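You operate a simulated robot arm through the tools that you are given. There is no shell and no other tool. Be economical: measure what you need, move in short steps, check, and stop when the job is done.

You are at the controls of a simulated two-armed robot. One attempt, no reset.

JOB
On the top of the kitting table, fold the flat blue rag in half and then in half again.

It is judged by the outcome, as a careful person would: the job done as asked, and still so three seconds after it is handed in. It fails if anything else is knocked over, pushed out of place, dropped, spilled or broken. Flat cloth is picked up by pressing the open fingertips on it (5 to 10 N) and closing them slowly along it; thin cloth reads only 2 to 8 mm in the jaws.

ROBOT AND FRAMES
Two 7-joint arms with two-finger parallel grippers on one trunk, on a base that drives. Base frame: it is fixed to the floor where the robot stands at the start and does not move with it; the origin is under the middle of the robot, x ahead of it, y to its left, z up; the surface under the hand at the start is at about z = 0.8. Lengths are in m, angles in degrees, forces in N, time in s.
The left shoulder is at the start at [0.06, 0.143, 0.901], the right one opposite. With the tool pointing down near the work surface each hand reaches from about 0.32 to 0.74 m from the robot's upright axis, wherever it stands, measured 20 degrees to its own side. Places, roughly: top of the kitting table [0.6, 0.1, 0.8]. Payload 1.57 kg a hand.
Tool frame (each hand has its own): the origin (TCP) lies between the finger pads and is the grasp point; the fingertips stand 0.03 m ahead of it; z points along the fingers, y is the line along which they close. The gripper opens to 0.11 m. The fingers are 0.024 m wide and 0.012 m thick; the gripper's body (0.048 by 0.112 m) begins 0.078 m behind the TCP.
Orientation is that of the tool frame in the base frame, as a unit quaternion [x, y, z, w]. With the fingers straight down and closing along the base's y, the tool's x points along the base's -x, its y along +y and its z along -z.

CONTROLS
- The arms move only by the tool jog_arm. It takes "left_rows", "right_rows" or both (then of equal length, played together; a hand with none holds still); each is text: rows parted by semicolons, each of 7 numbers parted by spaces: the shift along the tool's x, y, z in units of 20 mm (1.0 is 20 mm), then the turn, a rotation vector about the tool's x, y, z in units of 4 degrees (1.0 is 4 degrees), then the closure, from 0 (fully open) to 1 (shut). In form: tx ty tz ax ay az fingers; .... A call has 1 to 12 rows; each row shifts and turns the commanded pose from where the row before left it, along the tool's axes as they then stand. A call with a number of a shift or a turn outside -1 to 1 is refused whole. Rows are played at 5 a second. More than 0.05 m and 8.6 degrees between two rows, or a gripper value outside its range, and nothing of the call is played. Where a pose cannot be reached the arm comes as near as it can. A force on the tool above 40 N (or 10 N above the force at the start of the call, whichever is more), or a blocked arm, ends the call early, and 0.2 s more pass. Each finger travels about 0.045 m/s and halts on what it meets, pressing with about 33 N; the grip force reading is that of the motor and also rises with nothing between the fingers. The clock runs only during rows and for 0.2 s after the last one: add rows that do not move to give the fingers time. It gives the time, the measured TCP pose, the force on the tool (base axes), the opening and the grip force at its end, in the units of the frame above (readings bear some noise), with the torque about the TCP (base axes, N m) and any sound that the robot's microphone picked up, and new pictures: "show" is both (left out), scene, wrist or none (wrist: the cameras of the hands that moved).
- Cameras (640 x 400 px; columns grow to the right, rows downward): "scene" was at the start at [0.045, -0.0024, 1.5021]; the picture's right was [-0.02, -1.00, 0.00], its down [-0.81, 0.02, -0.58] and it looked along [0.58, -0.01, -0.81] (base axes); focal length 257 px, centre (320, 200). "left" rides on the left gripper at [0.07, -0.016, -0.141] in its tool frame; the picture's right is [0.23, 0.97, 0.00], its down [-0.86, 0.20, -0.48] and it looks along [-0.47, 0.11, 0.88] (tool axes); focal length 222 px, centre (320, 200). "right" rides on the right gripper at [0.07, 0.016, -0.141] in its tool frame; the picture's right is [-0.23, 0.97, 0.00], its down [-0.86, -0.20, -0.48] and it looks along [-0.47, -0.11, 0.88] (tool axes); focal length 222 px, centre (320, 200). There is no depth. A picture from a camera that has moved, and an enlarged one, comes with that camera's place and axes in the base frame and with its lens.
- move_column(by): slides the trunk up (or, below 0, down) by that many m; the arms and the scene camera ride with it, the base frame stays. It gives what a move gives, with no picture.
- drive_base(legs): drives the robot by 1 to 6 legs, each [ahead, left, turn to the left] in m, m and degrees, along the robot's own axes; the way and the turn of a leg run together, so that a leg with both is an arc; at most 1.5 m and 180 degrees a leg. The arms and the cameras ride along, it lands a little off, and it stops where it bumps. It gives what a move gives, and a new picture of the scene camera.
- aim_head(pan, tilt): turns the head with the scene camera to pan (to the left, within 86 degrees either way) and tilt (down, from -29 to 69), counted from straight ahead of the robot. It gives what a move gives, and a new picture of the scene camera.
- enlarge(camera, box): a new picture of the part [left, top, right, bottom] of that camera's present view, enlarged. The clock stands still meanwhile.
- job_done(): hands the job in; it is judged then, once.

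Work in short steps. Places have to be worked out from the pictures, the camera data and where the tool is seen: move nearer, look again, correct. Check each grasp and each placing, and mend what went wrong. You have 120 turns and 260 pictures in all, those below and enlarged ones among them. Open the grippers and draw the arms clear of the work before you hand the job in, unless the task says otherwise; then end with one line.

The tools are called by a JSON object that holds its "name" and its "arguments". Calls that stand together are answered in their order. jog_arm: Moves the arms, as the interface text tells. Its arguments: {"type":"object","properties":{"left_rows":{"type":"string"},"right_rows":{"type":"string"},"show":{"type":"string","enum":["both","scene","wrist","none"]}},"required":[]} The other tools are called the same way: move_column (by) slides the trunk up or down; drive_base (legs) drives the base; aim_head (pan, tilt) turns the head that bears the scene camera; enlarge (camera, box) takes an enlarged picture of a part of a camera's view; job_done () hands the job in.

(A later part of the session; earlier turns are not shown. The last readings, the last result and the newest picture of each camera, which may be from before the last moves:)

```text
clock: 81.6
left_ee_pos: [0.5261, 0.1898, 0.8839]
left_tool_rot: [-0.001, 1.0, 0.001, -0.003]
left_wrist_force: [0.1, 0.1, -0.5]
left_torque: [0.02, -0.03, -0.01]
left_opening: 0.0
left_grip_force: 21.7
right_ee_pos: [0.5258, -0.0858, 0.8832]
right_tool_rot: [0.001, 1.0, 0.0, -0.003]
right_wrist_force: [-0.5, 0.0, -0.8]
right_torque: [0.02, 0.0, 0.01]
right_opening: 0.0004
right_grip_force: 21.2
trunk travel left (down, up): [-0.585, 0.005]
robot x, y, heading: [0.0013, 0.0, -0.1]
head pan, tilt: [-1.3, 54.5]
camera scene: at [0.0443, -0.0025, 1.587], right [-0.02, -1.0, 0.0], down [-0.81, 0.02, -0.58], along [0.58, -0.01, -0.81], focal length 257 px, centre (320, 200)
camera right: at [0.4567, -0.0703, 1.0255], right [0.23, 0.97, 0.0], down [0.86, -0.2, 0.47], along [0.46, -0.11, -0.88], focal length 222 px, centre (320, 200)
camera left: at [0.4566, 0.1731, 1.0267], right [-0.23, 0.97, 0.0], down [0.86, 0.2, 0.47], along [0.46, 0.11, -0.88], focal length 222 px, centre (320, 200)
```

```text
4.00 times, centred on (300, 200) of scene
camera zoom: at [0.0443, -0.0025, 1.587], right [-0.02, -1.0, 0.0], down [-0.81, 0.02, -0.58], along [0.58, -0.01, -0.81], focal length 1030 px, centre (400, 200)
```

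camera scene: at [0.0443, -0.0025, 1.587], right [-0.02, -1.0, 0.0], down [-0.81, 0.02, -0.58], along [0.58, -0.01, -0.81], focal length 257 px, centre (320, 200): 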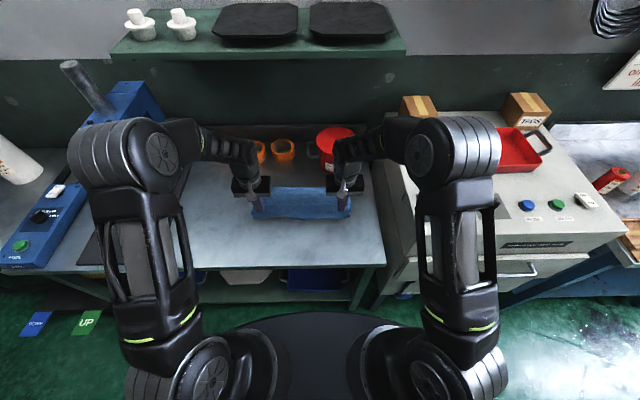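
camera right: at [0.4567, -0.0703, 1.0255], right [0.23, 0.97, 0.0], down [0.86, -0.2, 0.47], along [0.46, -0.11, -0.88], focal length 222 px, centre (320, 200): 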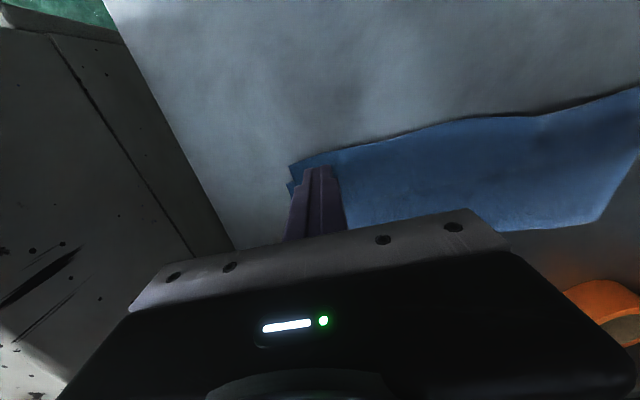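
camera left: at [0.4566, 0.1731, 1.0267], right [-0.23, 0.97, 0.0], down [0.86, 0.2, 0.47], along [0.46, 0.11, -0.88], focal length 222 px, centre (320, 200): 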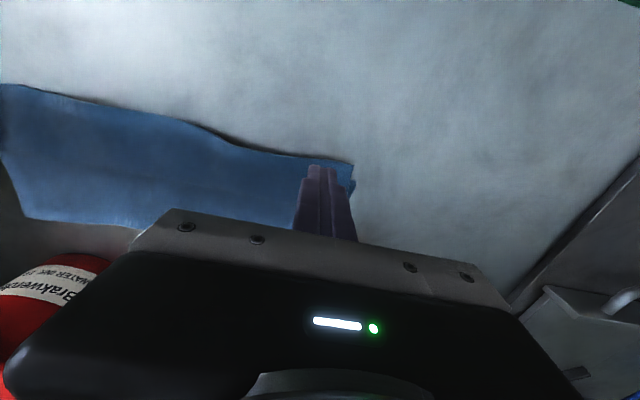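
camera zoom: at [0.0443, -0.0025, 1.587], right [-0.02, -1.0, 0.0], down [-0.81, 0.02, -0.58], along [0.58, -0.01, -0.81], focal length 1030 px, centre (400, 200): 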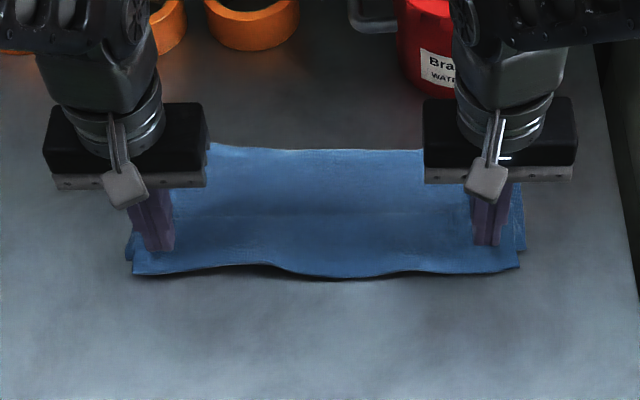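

Good, the cloth follows. Now the left hand goes to pin the far half at about (0.632, 0.06).

{"name": "jog_arm", "arguments": {"left_rows": "0 0 -1 0 0 0 1;-0.76 -0.93 0 0 0 0 1;-0.76 -0.93 0 0 0 0 1;-0.76 -0.93 0 0 0 0 1;-0.76 -0.93 0 0 0 0 1;-0.76 -0.93 0 0 0 0 1;-0.76 -0.93 0 0 0 0 1;-0.76 -0.93 0.7 0 0 0 1;0 0 0.9 0 0 0 1;0 0 0.9 0 0 0 1;0 0 0.5 0 0 0 1;0 0 0 0 0 0 1"}}

```text
clock: 84.2
left_ee_pos: [0.6332, 0.0595, 0.8436]
left_tool_rot: [0.0, 1.0, -0.001, -0.004]
left_wrist_force: [-0.6, 0.4, 0.5]
left_torque: [0.01, -0.04, 0.01]
left_opening: 0.0
left_grip_force: 21.4
right_ee_pos: [0.5266, -0.0849, 0.8842]
right_tool_rot: [0.001, 1.0, 0.002, -0.003]
right_wrist_force: [0.1, 0.7, -0.2]
right_torque: [0.01, -0.03, 0.0]
right_opening: 0.0
right_grip_force: 21.0
trunk travel left (down, up): [-0.585, 0.005]
robot x, y, heading: [0.0018, 0.0024, -0.2]
head pan, tilt: [-1.3, 54.5]
camera scene: at [0.0451, -0.0025, 1.5871], right [-0.02, -1.0, 0.0], down [-0.81, 0.02, -0.58], along [0.58, -0.01, -0.81], focal length 257 px, centre (320, 200)
camera left: at [0.5642, 0.0433, 0.9841], right [-0.23, 0.97, 0.0], down [0.86, 0.2, 0.47], along [0.46, 0.11, -0.88], focal length 222 px, centre (320, 200)
```

scene: 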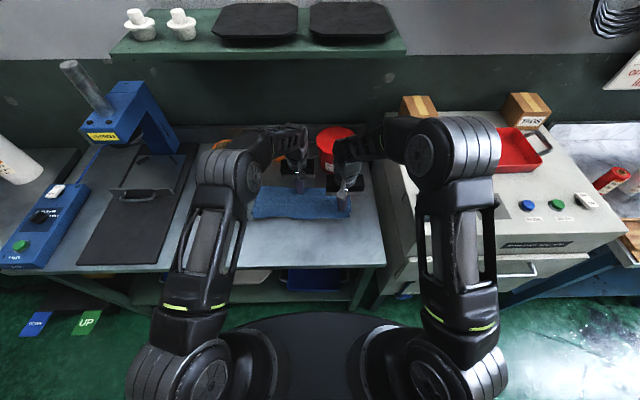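
left: 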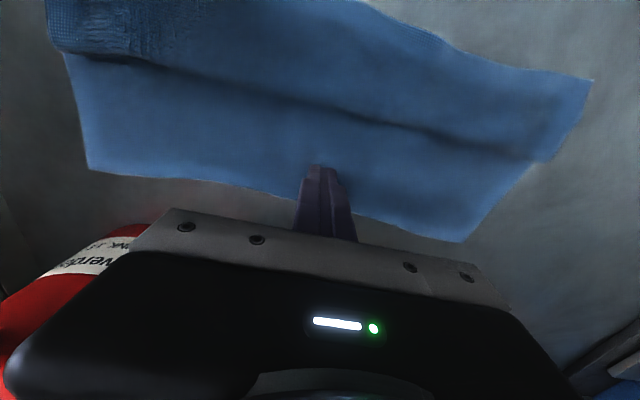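

Clear view: the tuck runs across the middle and the left fingertip is on the far half. Now press both: left pins, right contacts the hem.

{"name": "jog_arm", "arguments": {"left_rows": "0 0 0.2 0 0 0 1;0 0 0.15 0 0 0 1;0 0 0.1 0 0 0 1;0 0 0.05 0 0 0 1;0 0 0 0 0 0 1", "right_rows": "0 0 0.9 0 0 0 1;0 0 0.9 0 0 0 1;0 0 0.5 0 0 0 1;0 0 0.15 0 0 0 1;0 0 0 0 0 0 1", "show": "none"}}

```text
clock: 85.4
left_ee_pos: [0.6327, 0.06, 0.8339]
left_tool_rot: [0.0, 1.0, 0.0, -0.002]
left_wrist_force: [1.6, 0.9, 6.2]
left_torque: [0.0, -0.04, 0.0]
left_opening: 0.0001
left_grip_force: 21.3
right_ee_pos: [0.5258, -0.0853, 0.8355]
right_tool_rot: [0.0, 1.0, 0.001, -0.002]
right_wrist_force: [-0.2, 0.4, 2.9]
right_torque: [0.06, -0.1, -0.03]
right_opening: 0.0002
right_grip_force: 21.2
trunk travel left (down, up): [-0.585, 0.005]
robot x, y, heading: [0.002, -0.0025, -0.0]
head pan, tilt: [-1.3, 54.5]
```

Left 6 N, right 3 N. Press a bit more (left about 15 N) and drag the right hem corner 9 cm toward me, slightly outward.

{"name": "jog_arm", "arguments": {"left_rows": "0 0 0.06 0 0 0 1;0 0 0 0 0 0 1;0 0 0 0 0 0 1;0 0 0 0 0 0 1;0 0 0 0 0 0 1;0 0 0 0 0 0 1;0 0 0 0 0 0 1;0 0 0 0 0 0 1;0 0 0 0 0 0 1;0 0 0 0 0 0 1;0 0 0 0 0 0 1", "right_rows": "0 0 0.06 0 0 0 1;0.3 0 0 0 0 0 1;0.5 0 0.02 0 0 0 1;0.5 0 0.02 0 0 0 1;0.5 0 0 0 0 0 1;0.5 0 0 0 0 0 1;0.5 0 0 0 0 0 1;0.5 0 0 0 0 0 1;0.5 0 0 0 0 0 1;0.5 0 0 0 0 0 1;0 0 0 0 0 0 1"}}

{"name": "enlarge", "arguments": {"camera": "scene", "box": [220, 160, 380, 260]}}

```text
clock: 87.8
left_ee_pos: [0.6324, 0.0593, 0.8323]
left_tool_rot: [0.0, 1.0, -0.001, 0.0]
left_wrist_force: [3.8, 1.3, 24.8]
left_torque: [0.02, -0.17, -0.02]
left_opening: 0.0001
left_grip_force: 21.1
right_ee_pos: [0.44, -0.0851, 0.8349]
right_tool_rot: [0.0, 1.0, 0.001, -0.002]
right_wrist_force: [0.6, 0.7, 0.7]
right_torque: [-0.02, 0.02, -0.01]
right_opening: 0.0002
right_grip_force: 21.7
trunk travel left (down, up): [-0.585, 0.005]
robot x, y, heading: [0.0006, 0.0032, -0.0]
head pan, tilt: [-1.3, 54.5]
camera scene: at [0.0429, -0.0025, 1.5872], right [-0.02, -1.0, 0.0], down [-0.81, 0.02, -0.58], along [0.58, -0.01, -0.81], focal length 257 px, centre (320, 200)
camera right: at [0.3716, -0.0699, 0.9755], right [0.23, 0.97, 0.0], down [0.86, -0.2, 0.47], along [0.46, -0.11, -0.88], focal length 222 px, centre (320, 200)
camera left: at [0.5625, 0.0429, 0.9746], right [-0.23, 0.97, 0.0], down [0.86, 0.2, 0.48], along [0.46, 0.11, -0.88], focal length 222 px, centre (320, 200)
```

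scene: 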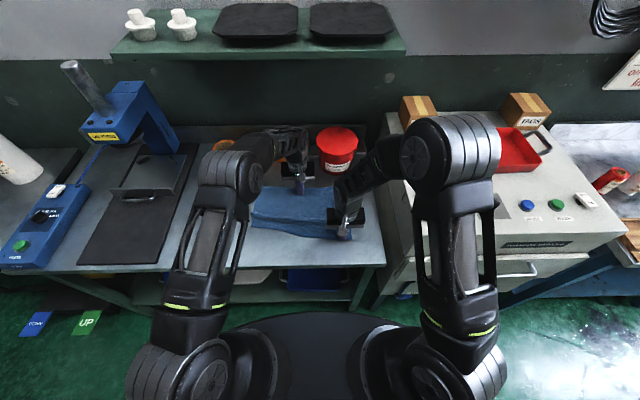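
right: 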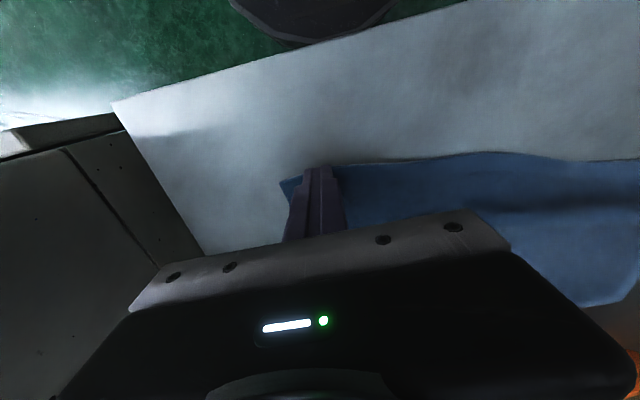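
left: 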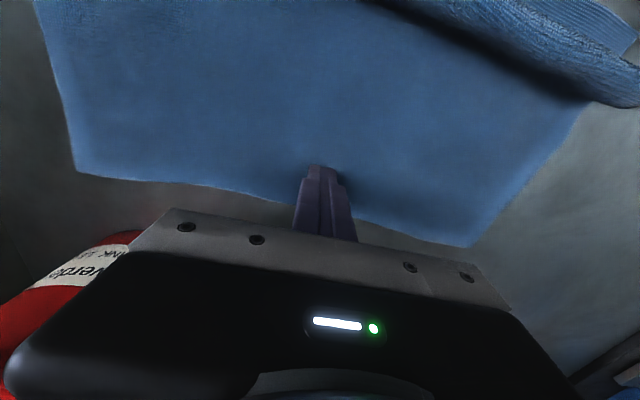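

```text
4.00 times, centred on (300, 210) of scene
camera zoom: at [0.0429, -0.0025, 1.5872], right [-0.02, -1.0, 0.0], down [-0.81, 0.02, -0.58], along [0.58, -0.01, -0.81], focal length 1030 px, centre (400, 160)
```

zoom: 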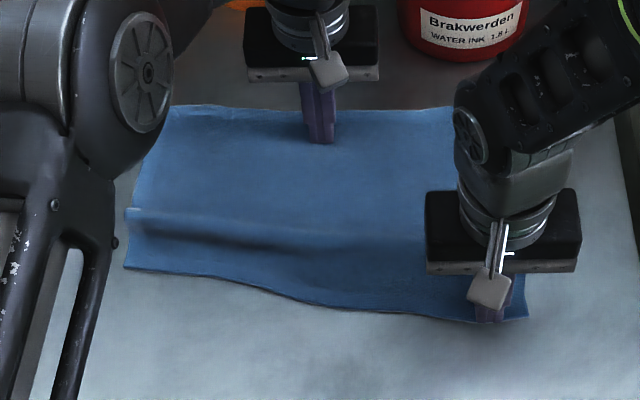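

Very good: the right side is open flat; only the left half still has the tuck. Swap roles: left hand to the left hem corner (≈0.50, 0.19), right hand to pin the far part.

{"name": "jog_arm", "arguments": {"left_rows": "0 0 -0.9 0 0 0 1;0 0 -0.9 0 0 0 1;0.95 0.93 0 0 0 0 1;0.95 0.93 0 0 0 0 1;0.95 0.93 0 0 0 0 1;0.95 0.93 0 0 0 0 1;0.95 0.93 0 0 0 0 1;0.95 0.93 0 0 0 0 1;0.9 0.93 0 0 0 0 1;0 0 0 0 0 0 1;0 0 0 0 0 0 1;0 0 0 0 0 0 1", "right_rows": "0 0 -0.9 0 0 0 1;0 0 -0.9 0 0 0 1;-0.96 0.42 0 0 0 0 1;-0.96 0.42 0 0 0 0 1;-0.96 0.42 0 0 0 0 1;-0.96 0.42 0 0 0 0 1;-0.96 0.42 0 0 0 0 1;-0.96 0.42 0 0 0 0 1;-0.96 0.42 0 0 0 0 1;-0.96 0.42 0 0 0 0 1;-0.96 0.42 0 0 0 0 1;-0.96 0.42 0 0 0 0 1"}}

{"name": "enlarge", "arguments": {"camera": "scene", "box": [220, 160, 380, 260]}}

```text
clock: 90.4
left_ee_pos: [0.501, 0.1905, 0.8683]
left_tool_rot: [0.0, 1.0, 0.0, -0.003]
left_wrist_force: [0.1, -0.4, -0.5]
left_torque: [0.0, 0.0, 0.02]
left_opening: 0.0001
left_grip_force: 21.6
right_ee_pos: [0.6337, -0.0007, 0.8685]
right_tool_rot: [-0.001, 1.0, 0.001, -0.002]
right_wrist_force: [0.1, -0.4, -1.2]
right_torque: [-0.02, 0.0, -0.02]
right_opening: 0.0
right_grip_force: 20.6
trunk travel left (down, up): [-0.585, 0.005]
robot x, y, heading: [-0.0032, -0.0008, 0.0]
head pan, tilt: [-1.3, 54.5]
camera scene: at [0.0457, -0.0022, 1.5871], right [-0.02, -1.0, 0.0], down [-0.81, 0.02, -0.58], along [0.58, -0.01, -0.81], focal length 257 px, centre (320, 200)
camera right: at [0.5652, 0.0142, 1.0095], right [0.23, 0.97, 0.0], down [0.86, -0.2, 0.47], along [0.46, -0.11, -0.88], focal length 222 px, centre (320, 200)
camera left: at [0.4325, 0.1739, 1.0105], right [-0.23, 0.97, 0.0], down [0.86, 0.2, 0.47], along [0.46, 0.11, -0.88], focal length 222 px, centre (320, 200)
```

scene: 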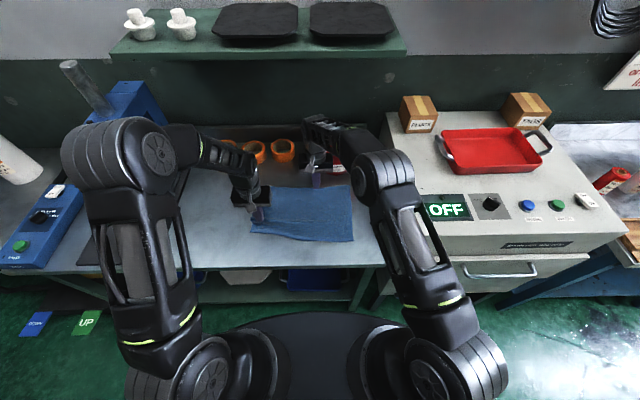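
right: 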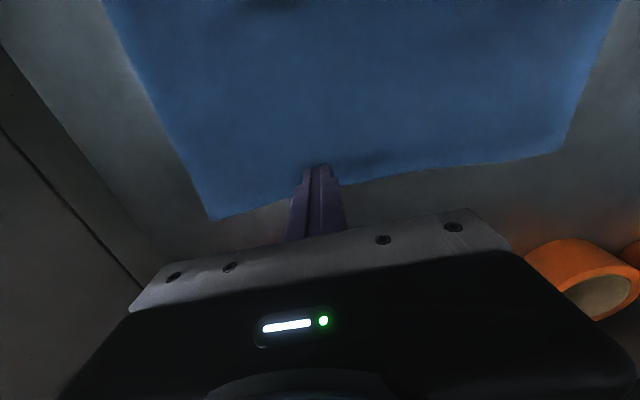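
left: 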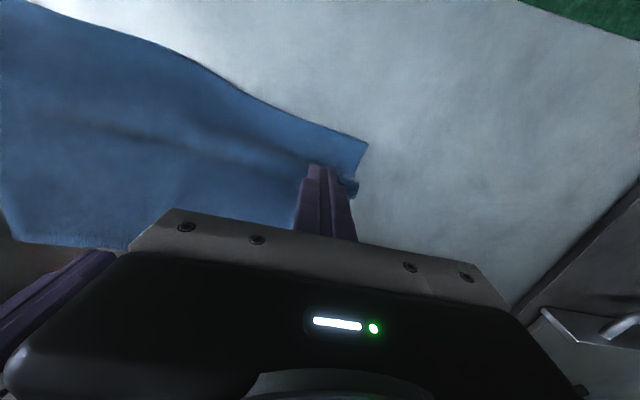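

```text
4.00 times, centred on (300, 210) of scene
camera zoom: at [0.0457, -0.0022, 1.5871], right [-0.02, -1.0, 0.0], down [-0.81, 0.02, -0.58], along [0.58, -0.01, -0.81], focal length 1030 px, centre (400, 160)
```

zoom: 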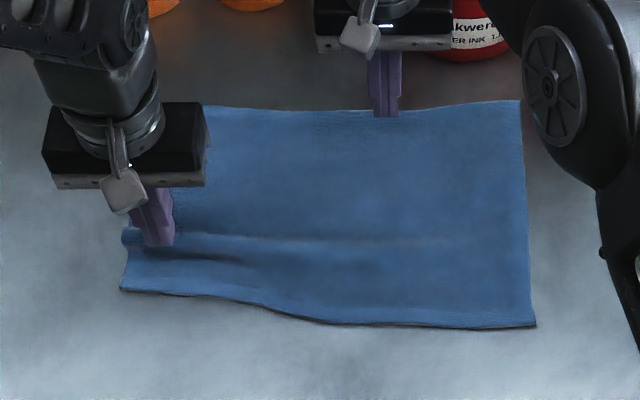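

Nearly there. Left hem is at x≈0.469, so I'll move the left back 3 cm, and lower both; the right pins at (0.634, 0).

{"name": "jog_arm", "arguments": {"left_rows": "0.75 0 0 0 0 0 1;0.7 0 0.6 0 0 0 1;0 0 0.6 0 0 0 1;0 0 0.4 0 0 0 1;0 0 0 0 0 0 1", "right_rows": "0 0 0.5 0 0 0 1;0 0 0.6 0 0 0 1;0 0 0.4 0 0 0 1;0 0 0.25 0 0 0 1;0 0 0 0 0 0 1", "show": "none"}}

```text
clock: 91.6
left_ee_pos: [0.4722, 0.1896, 0.8357]
left_tool_rot: [0.0, 1.0, 0.0, -0.003]
left_wrist_force: [-0.3, -0.2, 0.0]
left_torque: [0.04, 0.0, 0.02]
left_opening: 0.0001
left_grip_force: 22.0
right_ee_pos: [0.6335, -0.0012, 0.8348]
right_tool_rot: [0.001, 1.0, 0.001, -0.004]
right_wrist_force: [-0.5, 0.4, 1.1]
right_torque: [0.0, 0.02, -0.02]
right_opening: 0.0
right_grip_force: 21.3
trunk travel left (down, up): [-0.585, 0.005]
robot x, y, heading: [-0.0035, -0.0036, -0.3]
head pan, tilt: [-1.3, 54.5]
```

Almost touching. Press and drag the left hem about 4 cm toward me, to line up with the right corner at x≈0.435.

{"name": "jog_arm", "arguments": {"left_rows": "0 0 0.12 0 0 0 1;0 0 0.06 0 0 0 1;0.3 0 0 0 0 0 1;0.4 0 0.02 0 0 0 1;0.4 0 0 0 0 0 1;0.4 0 0 0 0 0 1;0.4 0 0 0 0 0 1;0.2 0 0 0 0 0 1;0 0 0 0 0 0 1", "right_rows": "0 0 0.1 0 0 0 1;0 0 0.06 0 0 0 1;0 0 0 0 0 0 1;0 0 0 0 0 0 1;0 0 0 0 0 0 1;0 0 0 0 0 0 1;0 0 0 0 0 0 1;0 0 0 0 0 0 1;0 0 0 0 0 0 1"}}

{"name": "enlarge", "arguments": {"camera": "scene", "box": [220, 160, 380, 260]}}

```text
clock: 93.6
left_ee_pos: [0.4298, 0.1896, 0.8333]
left_tool_rot: [0.0, 1.0, 0.0, -0.001]
left_wrist_force: [1.3, -0.6, 5.4]
left_torque: [0.02, -0.05, -0.06]
left_opening: 0.0
left_grip_force: 21.2
right_ee_pos: [0.6333, -0.0008, 0.8323]
right_tool_rot: [0.001, 1.0, 0.001, 0.0]
right_wrist_force: [4.3, -1.0, 25.8]
right_torque: [0.0, -0.09, 0.04]
right_opening: 0.0
right_grip_force: 20.6
trunk travel left (down, up): [-0.585, 0.005]
robot x, y, heading: [-0.0021, 0.0034, -0.2]
head pan, tilt: [-1.3, 54.5]
camera scene: at [0.0425, -0.0026, 1.5873], right [-0.02, -1.0, 0.0], down [-0.81, 0.02, -0.58], along [0.58, -0.01, -0.81], focal length 257 px, centre (320, 200)
camera right: at [0.5641, 0.0137, 0.9737], right [0.23, 0.97, 0.0], down [0.86, -0.2, 0.48], along [0.47, -0.11, -0.88], focal length 222 px, centre (320, 200)
camera left: at [0.3596, 0.1735, 0.9756], right [-0.23, 0.97, 0.0], down [0.86, 0.2, 0.48], along [0.46, 0.11, -0.88], focal length 222 px, centre (320, 200)
```

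scene: 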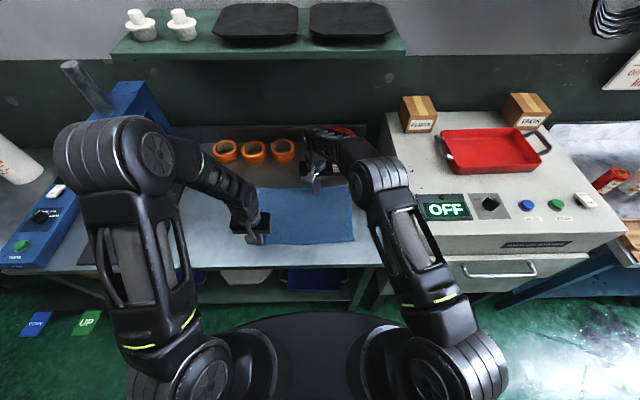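
right: 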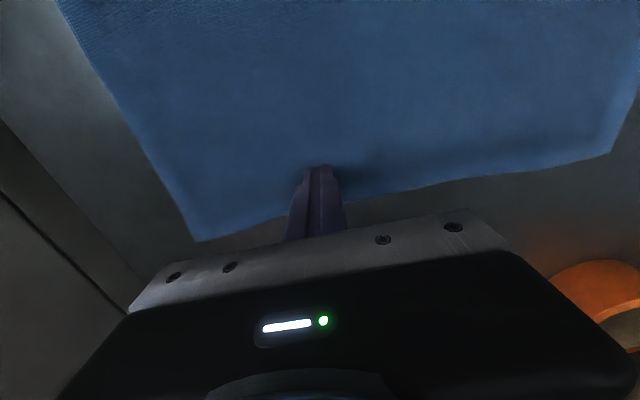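
left: 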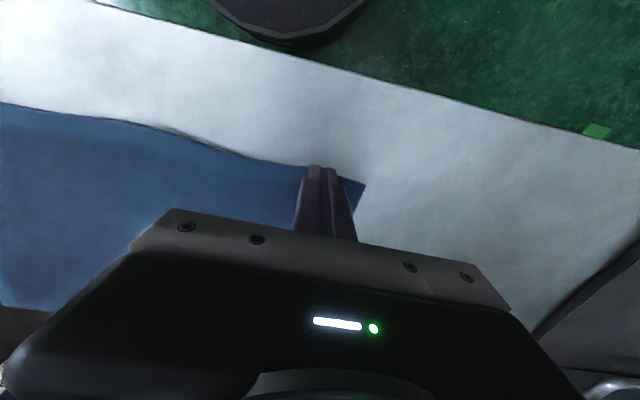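

```text
4.00 times, centred on (300, 210) of scene
camera zoom: at [0.0425, -0.0026, 1.5873], right [-0.02, -1.0, 0.0], down [-0.81, 0.02, -0.58], along [0.58, -0.01, -0.81], focal length 1030 px, centre (400, 160)
```

zoom: 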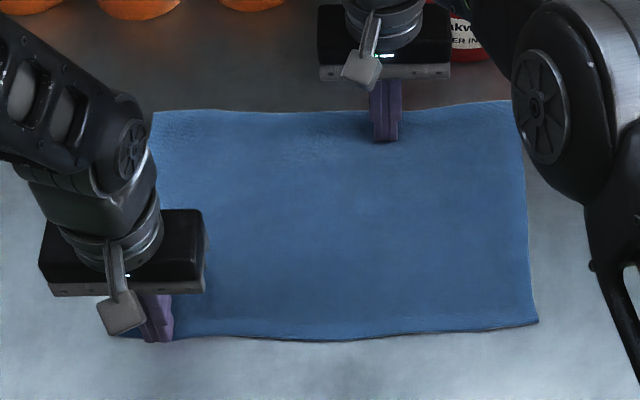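

The rag is fully flat again (near hem ≈0.425–0.435, far hem ≈0.67). For the new fold I'll pick with the fingers tilted forward, so they can rotate through the fold and avoid curling the hem. Lift off, bring the right hand to its corner, and test the left tilt.

{"name": "jog_arm", "arguments": {"left_rows": "0 0 -1 0 0 0 1;0 0 -1 0 0 0 0.8;0.6 -0.2 0 0 0 0 0.62;0 0 0 0 -1 0 0.62;0 0 0 0 -1 0 0.62;0 0 0 0 -1 0 0.62;0 0 0 0 -1 0 0.62;0 0 0 0 -1 0 0.62;0 0 0 0 -1 0 0.62;0 0 0 0 -1 0 0.62;0 0 0 0 -1 0 0.62;0 0 0 0 0 0 0.62", "right_rows": "0 0 -1 0 0 0 1;0.5 -0.2 -1 0 0 0 0.8;0.97 -0.43 0 0 0 0 0.62;0.97 -0.43 0 0 0 0 0.62;0.97 -0.43 0 0 0 0 0.62;0.97 -0.43 0 0 0 0 0.62;0.97 -0.43 0 0 0 0 0.62;0.97 -0.43 0 0 0 0 0.62;0.97 -0.43 0 0 0 0 0.62;0.97 -0.43 0 0 0 0 0.62;0.97 -0.43 0 0 0 0 0.62;0.97 -0.4 0 0 0 0 0.62"}}

{"name": "enlarge", "arguments": {"camera": "scene", "box": [220, 160, 380, 260]}}

```text
clock: 96.2
left_ee_pos: [0.4349, 0.186, 0.8684]
left_tool_rot: [0.0, 0.962, 0.0, 0.273]
left_wrist_force: [-0.7, -0.5, 0.0]
left_torque: [-0.02, -0.03, -0.02]
left_opening: 0.0419
left_grip_force: 0.0
left hand out of reach, approached as far as the arm can: row 10, 11
right_ee_pos: [0.4295, -0.0898, 0.8715]
right_tool_rot: [0.0, 1.0, 0.001, -0.002]
right_wrist_force: [-0.5, -0.9, 0.5]
right_torque: [0.03, -0.02, 0.01]
right_opening: 0.0418
right_grip_force: 0.1
trunk travel left (down, up): [-0.585, 0.005]
robot x, y, heading: [0.0016, 0.0011, -0.1]
head pan, tilt: [-1.3, 54.5]
camera scene: at [0.0443, -0.0024, 1.5871], right [-0.02, -1.0, 0.0], down [-0.81, 0.02, -0.58], along [0.58, -0.01, -0.81], focal length 257 px, centre (320, 200)
camera right: at [0.3604, -0.0746, 1.0129], right [0.23, 0.97, 0.0], down [0.86, -0.2, 0.47], along [0.46, -0.11, -0.88], focal length 222 px, centre (320, 200)
camera left: at [0.3006, 0.1687, 0.9531], right [-0.19, 0.97, -0.12], down [0.48, 0.2, 0.86], along [0.86, 0.11, -0.5], focal length 222 px, centre (320, 200)
```

scene: 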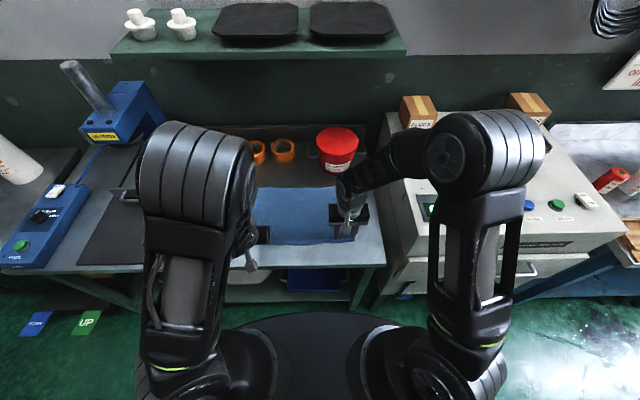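
right: 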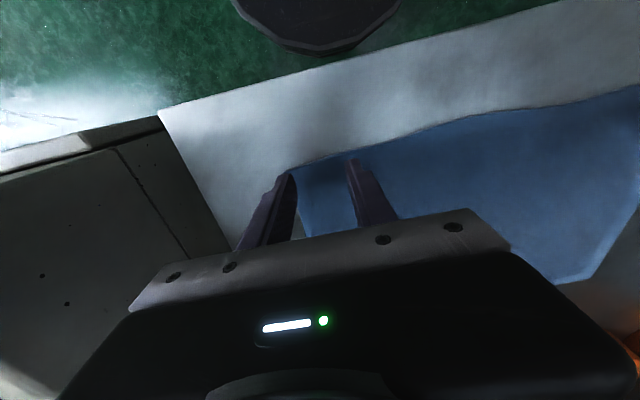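
left: 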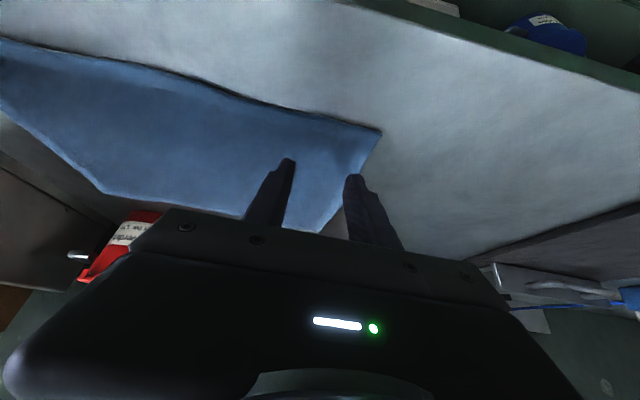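

```text
4.00 times, centred on (300, 210) of scene
camera zoom: at [0.0443, -0.0024, 1.5871], right [-0.02, -1.0, 0.0], down [-0.81, 0.02, -0.58], along [0.58, -0.01, -0.81], focal length 1030 px, centre (400, 160)
```

zoom: 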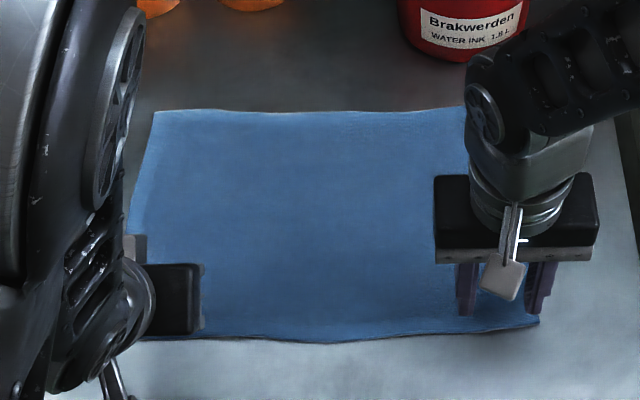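

Left tilt reached 32° but was pushed 2 cm forward by its near-reach limit. I'll use about 22° on both hands.

{"name": "jog_arm", "arguments": {"left_rows": "0 0 0 0 1 0 0.62;0 0 0 0 1 0 0.62;0 0 0 0 0.4 0 0.62;0.3 0.1 -0.12 0 0 0 0.62;0.2 0 -0.08 0 0 0 0.62;0 0 0 0 0 0 0.62", "right_rows": "0 -0.2 0 0 -1 0 0.62;0 0 0 0 -1 0 0.62;0 0 0 0 -1 0 0.62;0 0 0 0 -1 0 0.62;0 0 0 0 -1 0 0.62;0.25 0 0 0 -0.5 0 0.62", "show": "wrist"}}

```text
clock: 97.6
left_ee_pos: [0.4243, 0.1864, 0.869]
left_tool_rot: [0.0, 0.982, 0.0, 0.191]
left_wrist_force: [0.7, 0.8, 0.3]
left_torque: [0.0, -0.01, -0.01]
left_opening: 0.0415
left_grip_force: 0.1
right_ee_pos: [0.4251, -0.0935, 0.8691]
right_tool_rot: [0.0, 0.982, 0.001, 0.189]
right_wrist_force: [-0.1, 0.0, -0.5]
right_torque: [-0.03, -0.01, -0.01]
right_opening: 0.0419
right_grip_force: 0.1
trunk travel left (down, up): [-0.585, 0.005]
robot x, y, heading: [-0.0011, -0.0005, 0.0]
head pan, tilt: [-1.3, 54.5]
camera right: at [0.3079, -0.0793, 0.9743], right [0.21, 0.97, 0.09], down [0.62, -0.2, 0.76], along [0.76, -0.11, -0.64], focal length 222 px, centre (320, 200)
camera left: at [0.3054, 0.1702, 0.9742], right [-0.21, 0.97, -0.09], down [0.61, 0.2, 0.77], along [0.76, 0.11, -0.64], focal length 222 px, centre (320, 200)
```

right: 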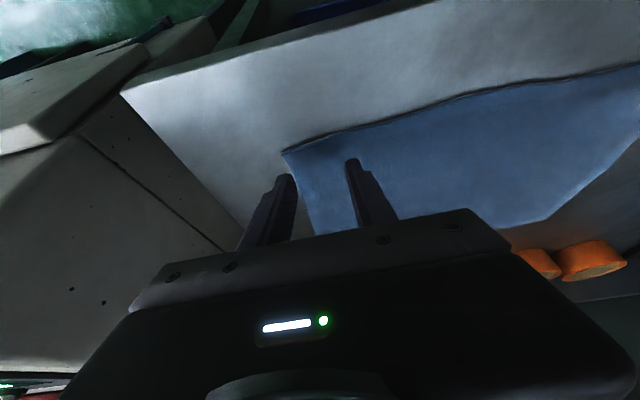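
left: 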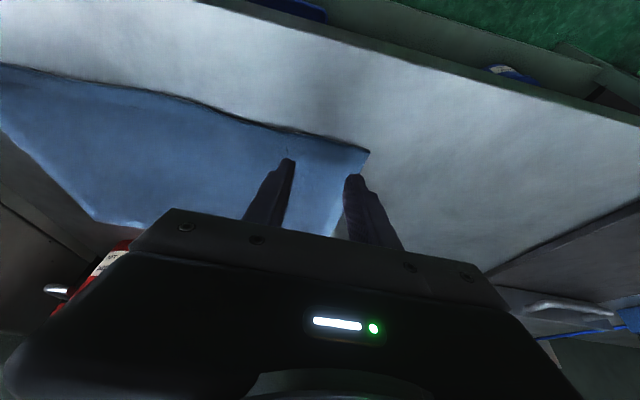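

Geometry looks right on both sides (hem at x≈0.426 under the near corner of each tip). Descending straight down.

{"name": "jog_arm", "arguments": {"left_rows": "0.19 0.1 0.46 0 0 0 0.62;0.19 0 0.46 0 0 0 0.62;0.19 0 0.46 0 0 0 0.62;0.04 0 0.1 0 0 0 0.62;0 0 0 0 0 0 0.62", "right_rows": "0.19 0.2 0.46 0 0 0 0.62;0.19 0 0.46 0 0 0 0.62;0.19 0 0.46 0 0 0 0.62;0.04 0 0.1 0 0 0 0.62;0 0 0 0 0 0 0.62", "show": "wrist"}}

```text
clock: 98.8
left_ee_pos: [0.4237, 0.1887, 0.8375]
left_tool_rot: [0.0, 0.981, 0.0, 0.192]
left_wrist_force: [-0.5, -0.3, 1.0]
left_torque: [0.0, 0.01, 0.0]
left_opening: 0.0416
left_grip_force: 0.0
right_ee_pos: [0.4239, -0.0908, 0.8372]
right_tool_rot: [0.0, 0.982, 0.0, 0.189]
right_wrist_force: [-0.3, -0.3, -0.6]
right_torque: [0.0, -0.02, -0.04]
right_opening: 0.042
right_grip_force: 0.1
trunk travel left (down, up): [-0.585, 0.005]
robot x, y, heading: [0.0025, -0.0014, -0.1]
head pan, tilt: [-1.3, 54.5]
camera right: at [0.307, -0.0755, 0.9422], right [0.21, 0.97, 0.08], down [0.62, -0.2, 0.76], along [0.76, -0.11, -0.64], focal length 222 px, centre (320, 200)
camera left: at [0.3056, 0.1729, 0.9419], right [-0.21, 0.97, -0.09], down [0.61, 0.2, 0.77], along [0.76, 0.11, -0.64], focal length 222 px, centre (320, 200)
```

right: 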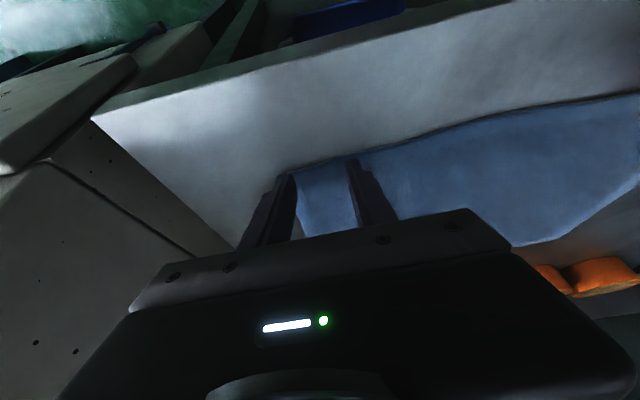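
left: 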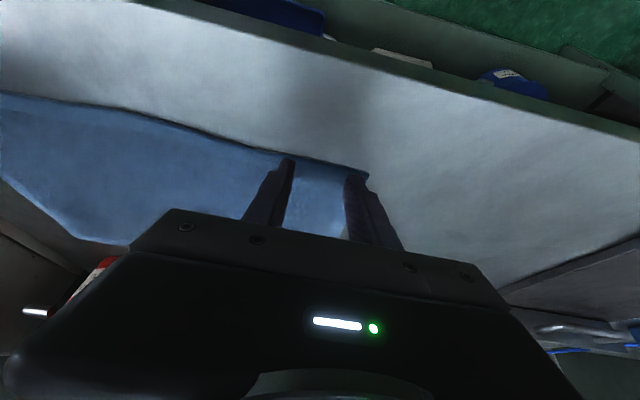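

Hem sits between the tips on both sides. Press in small steps.

{"name": "jog_arm", "arguments": {"left_rows": "0.05 0 0.12 0 0 0 0.62;0.03 0 0.08 0 0 0 0.62;0 0 0 0 0 0 0.62", "right_rows": "0.05 0 0.12 0 0 0 0.62;0.03 0 0.08 0 0 0 0.62;0 0 0 0 0 0 0.62", "show": "none"}}

```text
clock: 99.6
left_ee_pos: [0.4245, 0.1879, 0.8342]
left_tool_rot: [0.0, 0.981, 0.0, 0.194]
left_wrist_force: [1.0, 5.3, 24.1]
left_torque: [0.16, -0.04, -0.02]
left_opening: 0.0415
left_grip_force: 0.1
right_ee_pos: [0.4233, -0.0907, 0.8349]
right_tool_rot: [0.0, 0.982, 0.001, 0.189]
right_wrist_force: [0.7, -1.6, 8.1]
right_torque: [0.11, -0.03, -0.02]
right_opening: 0.0411
right_grip_force: 0.1
trunk travel left (down, up): [-0.585, 0.005]
robot x, y, heading: [-0.0025, -0.0023, 0.3]
head pan, tilt: [-1.3, 54.5]
```

Left is at 24 N, so ease it by about 1.5 mm; right is 8 N. Then close slowly.

{"name": "jog_arm", "arguments": {"left_rows": "-0.03 0 -0.07 0 0 0 0.62;0 0 0 0 0 0 0.66;0 0 0 0 0 0 0.7;0 0 0 0 0 0 0.74;0 0 0 0 0 0 0.78;0 0 0 0 0 0 0.82;0 0 0 0 0 0 0.86;0 0 0 0 0 0 0.9;0 0 0 0 0 0 0.94;0 0 0 0 0 0 1;0 0 0 0 0 0 1", "right_rows": "0 0 0 0 0 0 0.62;0 0 0 0 0 0 0.66;0 0 0 0 0 0 0.7;0 0 0 0 0 0 0.74;0 0 0 0 0 0 0.78;0 0 0 0 0 0 0.82;0 0 0 0 0 0 0.86;0 0 0 0 0 0 0.9;0 0 0 0 0 0 0.94;0 0 0 0 0 0 1;0 0 0 0 0 0 1", "show": "wrist"}}

```text
clock: 102.0
left_ee_pos: [0.4226, 0.1908, 0.8356]
left_tool_rot: [0.0, 0.981, 0.0, 0.193]
left_wrist_force: [0.2, 0.6, 1.1]
left_torque: [0.05, 0.0, -0.01]
left_opening: 0.0002
left_grip_force: 21.4
right_ee_pos: [0.424, -0.0893, 0.8335]
right_tool_rot: [-0.001, 0.982, 0.001, 0.189]
right_wrist_force: [0.6, 4.8, 22.8]
right_torque: [0.28, -0.02, 0.02]
right_opening: 0.0077
right_grip_force: 27.1
trunk travel left (down, up): [-0.585, 0.005]
robot x, y, heading: [0.0013, -0.0053, -0.1]
head pan, tilt: [-1.3, 54.5]
camera right: at [0.3068, -0.0744, 0.9391], right [0.21, 0.97, 0.09], down [0.62, -0.2, 0.76], along [0.76, -0.11, -0.64], focal length 222 px, centre (320, 200)
camera left: at [0.3048, 0.1731, 0.94], right [-0.21, 0.97, -0.09], down [0.61, 0.2, 0.77], along [0.76, 0.11, -0.64], focal length 222 px, centre (320, 200)
```

right: 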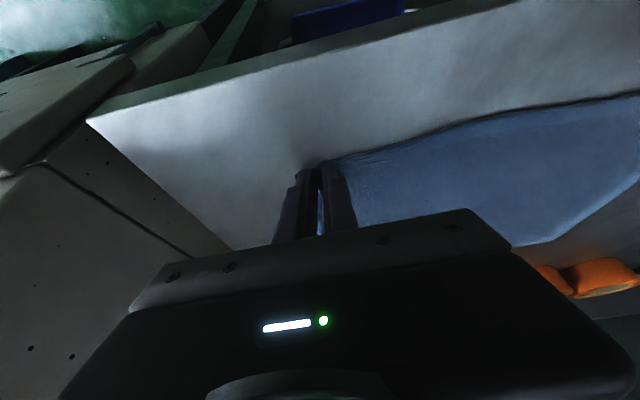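
left: 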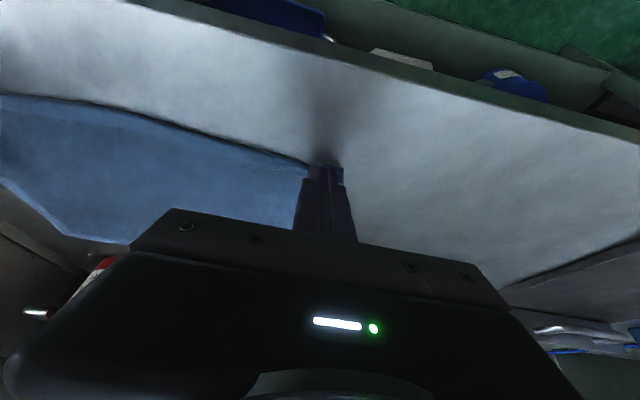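

Right has it (7.7 mm); left slipped off. Reopen the left, move 4 mm further onto the cloth, and press again while the right holds.

{"name": "jog_arm", "arguments": {"left_rows": "-0.15 0 -0.37 0 0 0 1;-0.18 -0.1 0.08 0 0 0 0.62;0 0 0 0 0 0 0.6;0 0 0 0 0 0 0.6;0.17 0 0.42 0 0 0 0.6;0.03 0 0.08 0 0 0 0.6;0 0 0 0 0 0 0.6", "show": "wrist"}}

```text
clock: 103.7
left_ee_pos: [0.4287, 0.1868, 0.8341]
left_tool_rot: [0.0, 0.98, -0.001, 0.197]
left_wrist_force: [-2.7, 1.8, 22.8]
left_torque: [-0.11, 0.04, -0.03]
left_opening: 0.0434
left_grip_force: 0.1
right_ee_pos: [0.4218, -0.0899, 0.8346]
right_tool_rot: [0.0, 0.982, 0.001, 0.189]
right_wrist_force: [-2.1, -0.2, 14.1]
right_torque: [0.07, 0.06, -0.04]
right_opening: 0.0074
right_grip_force: 26.5
trunk travel left (down, up): [-0.585, 0.005]
robot x, y, heading: [0.0033, -0.001, 0.0]
head pan, tilt: [-1.3, 54.5]
stopped in row 7 (left hand): the force on the tool passed its limit at 41 N (the readings are from after the stop); the commanded pose is now the measured one
camera left: at [0.3095, 0.1693, 0.9382], right [-0.21, 0.97, -0.09], down [0.6, 0.2, 0.77], along [0.77, 0.11, -0.63], focal length 222 px, centre (320, 200)
```

left: 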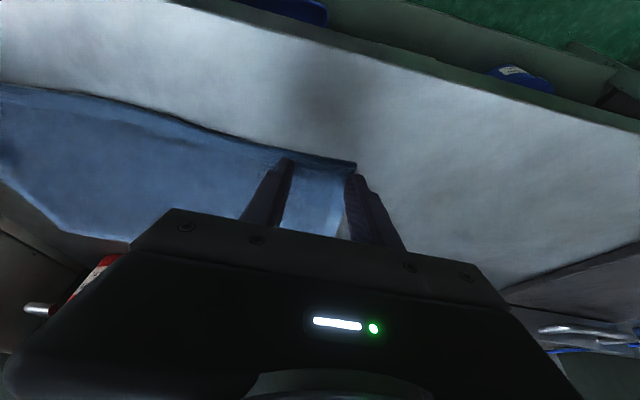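

The cloth corner shifted inward a bit. Lift slightly, shift 8 mm inward, press lightly.

{"name": "jog_arm", "arguments": {"left_rows": "-0.08 0 -0.2 0 0 0 0.62;0 -0.45 0 0 0 0 0.62;0 0 0 0 0 0 0.62;0.06 0 0.15 0 0 0 0.62;0 0 0 0 0 0 0.62", "show": "none"}}

```text
clock: 104.9
left_ee_pos: [0.4287, 0.1771, 0.834]
left_tool_rot: [-0.002, 0.981, -0.001, 0.196]
left_wrist_force: [-1.2, 1.2, 11.1]
left_torque: [-0.04, 0.1, -0.04]
left_opening: 0.0418
left_grip_force: 0.1
right_ee_pos: [0.4239, -0.0908, 0.8352]
right_tool_rot: [-0.001, 0.982, 0.0, 0.189]
right_wrist_force: [2.0, 0.7, 24.5]
right_torque: [0.1, -0.08, -0.01]
right_opening: 0.007
right_grip_force: 26.2
trunk travel left (down, up): [-0.585, 0.005]
robot x, y, heading: [-0.0003, -0.0024, -0.0]
head pan, tilt: [-1.3, 54.5]
```

11 N on the left: close slowly; relieve the right hand slightly.

{"name": "jog_arm", "arguments": {"left_rows": "0 0 0 0 0 0 0.66;0 0 0 0 0 0 0.7;0 0 0 0 0 0 0.74;0 0 0 0 0 0 0.78;0 0 0 0 0 0 0.82;0 0 0 0 0 0 0.86;0 0 0 0 0 0 0.9;0 0 0 0 0 0 0.94;0 0 0 0 0 0 1;0 0 0 0 0 0 1", "right_rows": "-0.02 0 -0.06 0 0 0 1;0 0 0 0 0 0 1;0 0 0 0 0 0 1;0 0 0 0 0 0 1;0 0 0 0 0 0 1;0 0 0 0 0 0 1;0 0 0 0 0 0 1;0 0 0 0 0 0 1;0 0 0 0 0 0 1;0 0 0 0 0 0 1", "show": "wrist"}}

```text
clock: 107.1
left_ee_pos: [0.4294, 0.1772, 0.8342]
left_tool_rot: [0.0, 0.981, 0.0, 0.195]
left_wrist_force: [-0.7, -5.9, 20.3]
left_torque: [-0.23, -0.04, -0.04]
left_opening: 0.0057
left_grip_force: 25.1
right_ee_pos: [0.4221, -0.0925, 0.8359]
right_tool_rot: [0.0, 0.982, 0.0, 0.188]
right_wrist_force: [-1.4, 4.7, 6.0]
right_torque: [0.23, 0.02, 0.05]
right_opening: 0.0075
right_grip_force: 26.5
trunk travel left (down, up): [-0.585, 0.005]
robot x, y, heading: [-0.0028, 0.0, -0.1]
head pan, tilt: [-1.3, 54.5]
camera right: at [0.306, -0.0761, 0.9399], right [0.21, 0.97, 0.08], down [0.62, -0.2, 0.76], along [0.76, -0.11, -0.64], focal length 222 px, centre (320, 200)
camera left: at [0.3095, 0.1605, 0.9388], right [-0.21, 0.97, -0.09], down [0.61, 0.2, 0.77], along [0.77, 0.11, -0.63], focal length 222 px, centre (320, 200)
```

right: 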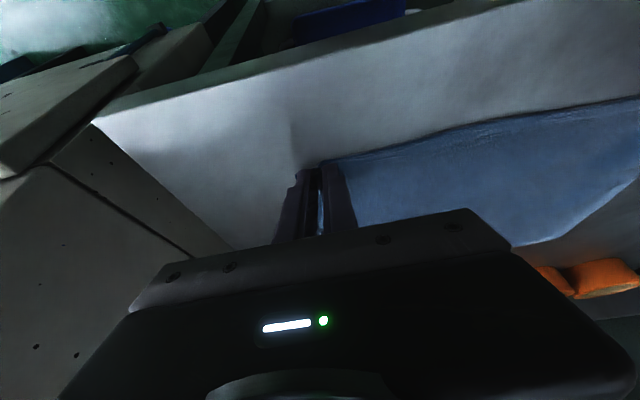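
left: 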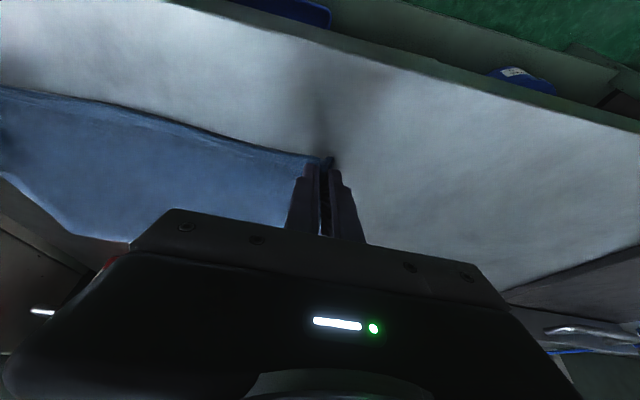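

Both corners gripped (5.7 and 7.5 mm). Now the taut arc about the fold line x≈0.549, rotating the hands as they go. First half.

{"name": "jog_arm", "arguments": {"left_rows": "-0.449 0 -0.698 0 0.475 0 1;-0.514 0 -0.648 0 0.475 0 1;-0.59 0 -0.595 0 0.475 0 1;-0.645 0 -0.53 0 0.475 0 1;-0.706 0 -0.459 0 0.475 0 1;-0.75 0 -0.382 0 0.475 0 1;-0.796 0 -0.314 0 0.475 0 1;-0.808 0 -0.22 0 0.475 0 1;-0.843 0 -0.141 0 0.475 0 1;-0.853 0 -0.052 0 0.475 0 1;0 0 0 0 0 0 1", "right_rows": "-0.449 0 -0.698 0 0.475 0 1;-0.514 0 -0.648 0 0.475 0 1;-0.59 0 -0.595 0 0.475 0 1;-0.645 0 -0.53 0 0.475 0 1;-0.706 0 -0.459 0 0.475 0 1;-0.75 0 -0.382 0 0.475 0 1;-0.796 0 -0.314 0 0.475 0 1;-0.808 0 -0.22 0 0.475 0 1;-0.843 0 -0.141 0 0.475 0 1;-0.853 0 -0.052 0 0.475 0 1;0 0 0 0 0 0 1"}}

{"name": "enlarge", "arguments": {"camera": "scene", "box": [220, 150, 380, 250]}}

```text
clock: 109.5
left_ee_pos: [0.5412, 0.1782, 0.9417]
left_tool_rot: [-0.001, 1.0, 0.0, 0.03]
left_wrist_force: [-1.1, -2.9, 0.0]
left_torque: [-0.1, 0.01, 0.0]
left_opening: 0.0049
left_grip_force: 25.4
right_ee_pos: [0.5372, -0.0895, 0.9394]
right_tool_rot: [-0.001, 1.0, 0.0, 0.022]
right_wrist_force: [0.6, 2.5, 0.3]
right_torque: [0.09, -0.02, 0.01]
right_opening: 0.0071
right_grip_force: 26.3
trunk travel left (down, up): [-0.585, 0.005]
robot x, y, heading: [0.0026, -0.0014, 0.1]
head pan, tilt: [-1.3, 54.5]
camera scene: at [0.0442, -0.0024, 1.5871], right [-0.02, -1.0, 0.0], down [-0.81, 0.02, -0.58], along [0.58, -0.01, -0.81], focal length 257 px, centre (320, 200)
camera right: at [0.4613, -0.0744, 1.0773], right [0.23, 0.97, 0.01], down [0.83, -0.2, 0.52], along [0.5, -0.11, -0.86], focal length 222 px, centre (320, 200)
camera left: at [0.4626, 0.1611, 1.0789], right [-0.23, 0.97, -0.01], down [0.82, 0.2, 0.53], along [0.52, 0.11, -0.85], focal length 222 px, centre (320, 200)
```

scene: 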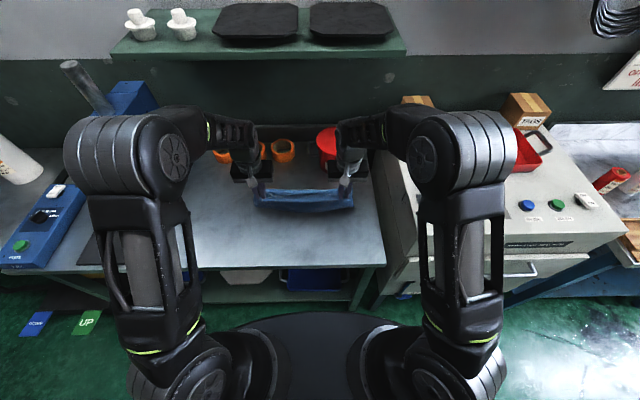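
right: 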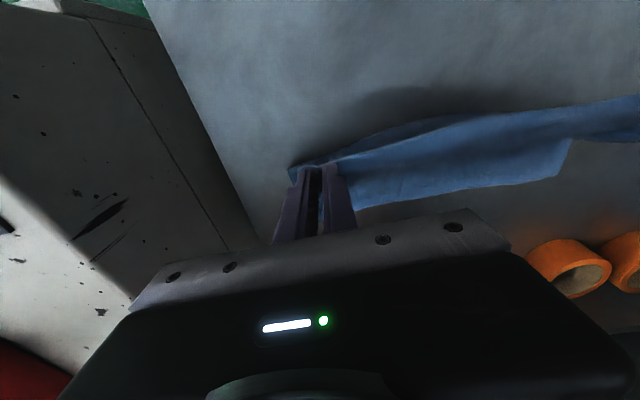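
left: 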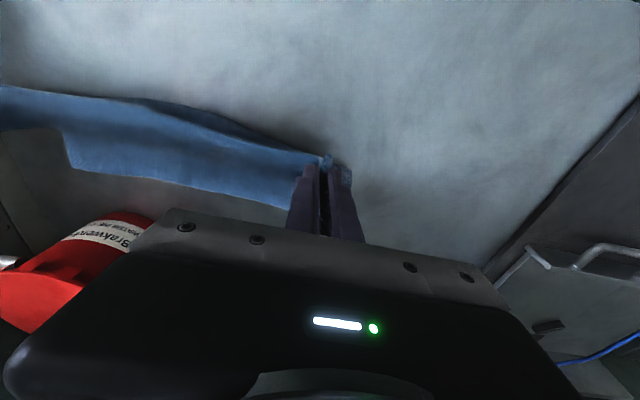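

```text
4.00 times, centred on (300, 200) of scene
camera zoom: at [0.0442, -0.0024, 1.5871], right [-0.02, -1.0, 0.0], down [-0.81, 0.02, -0.58], along [0.58, -0.01, -0.81], focal length 1030 px, centre (400, 200)
```

zoom: 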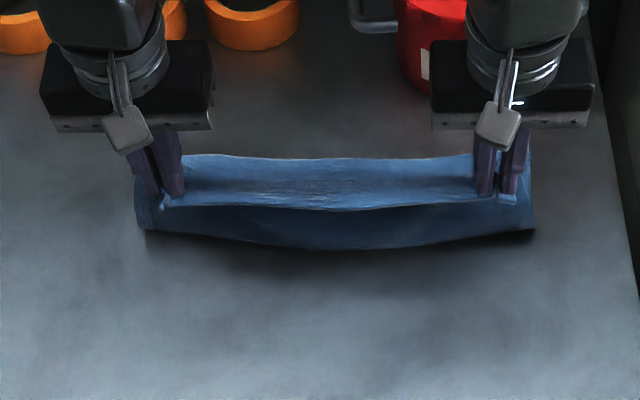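

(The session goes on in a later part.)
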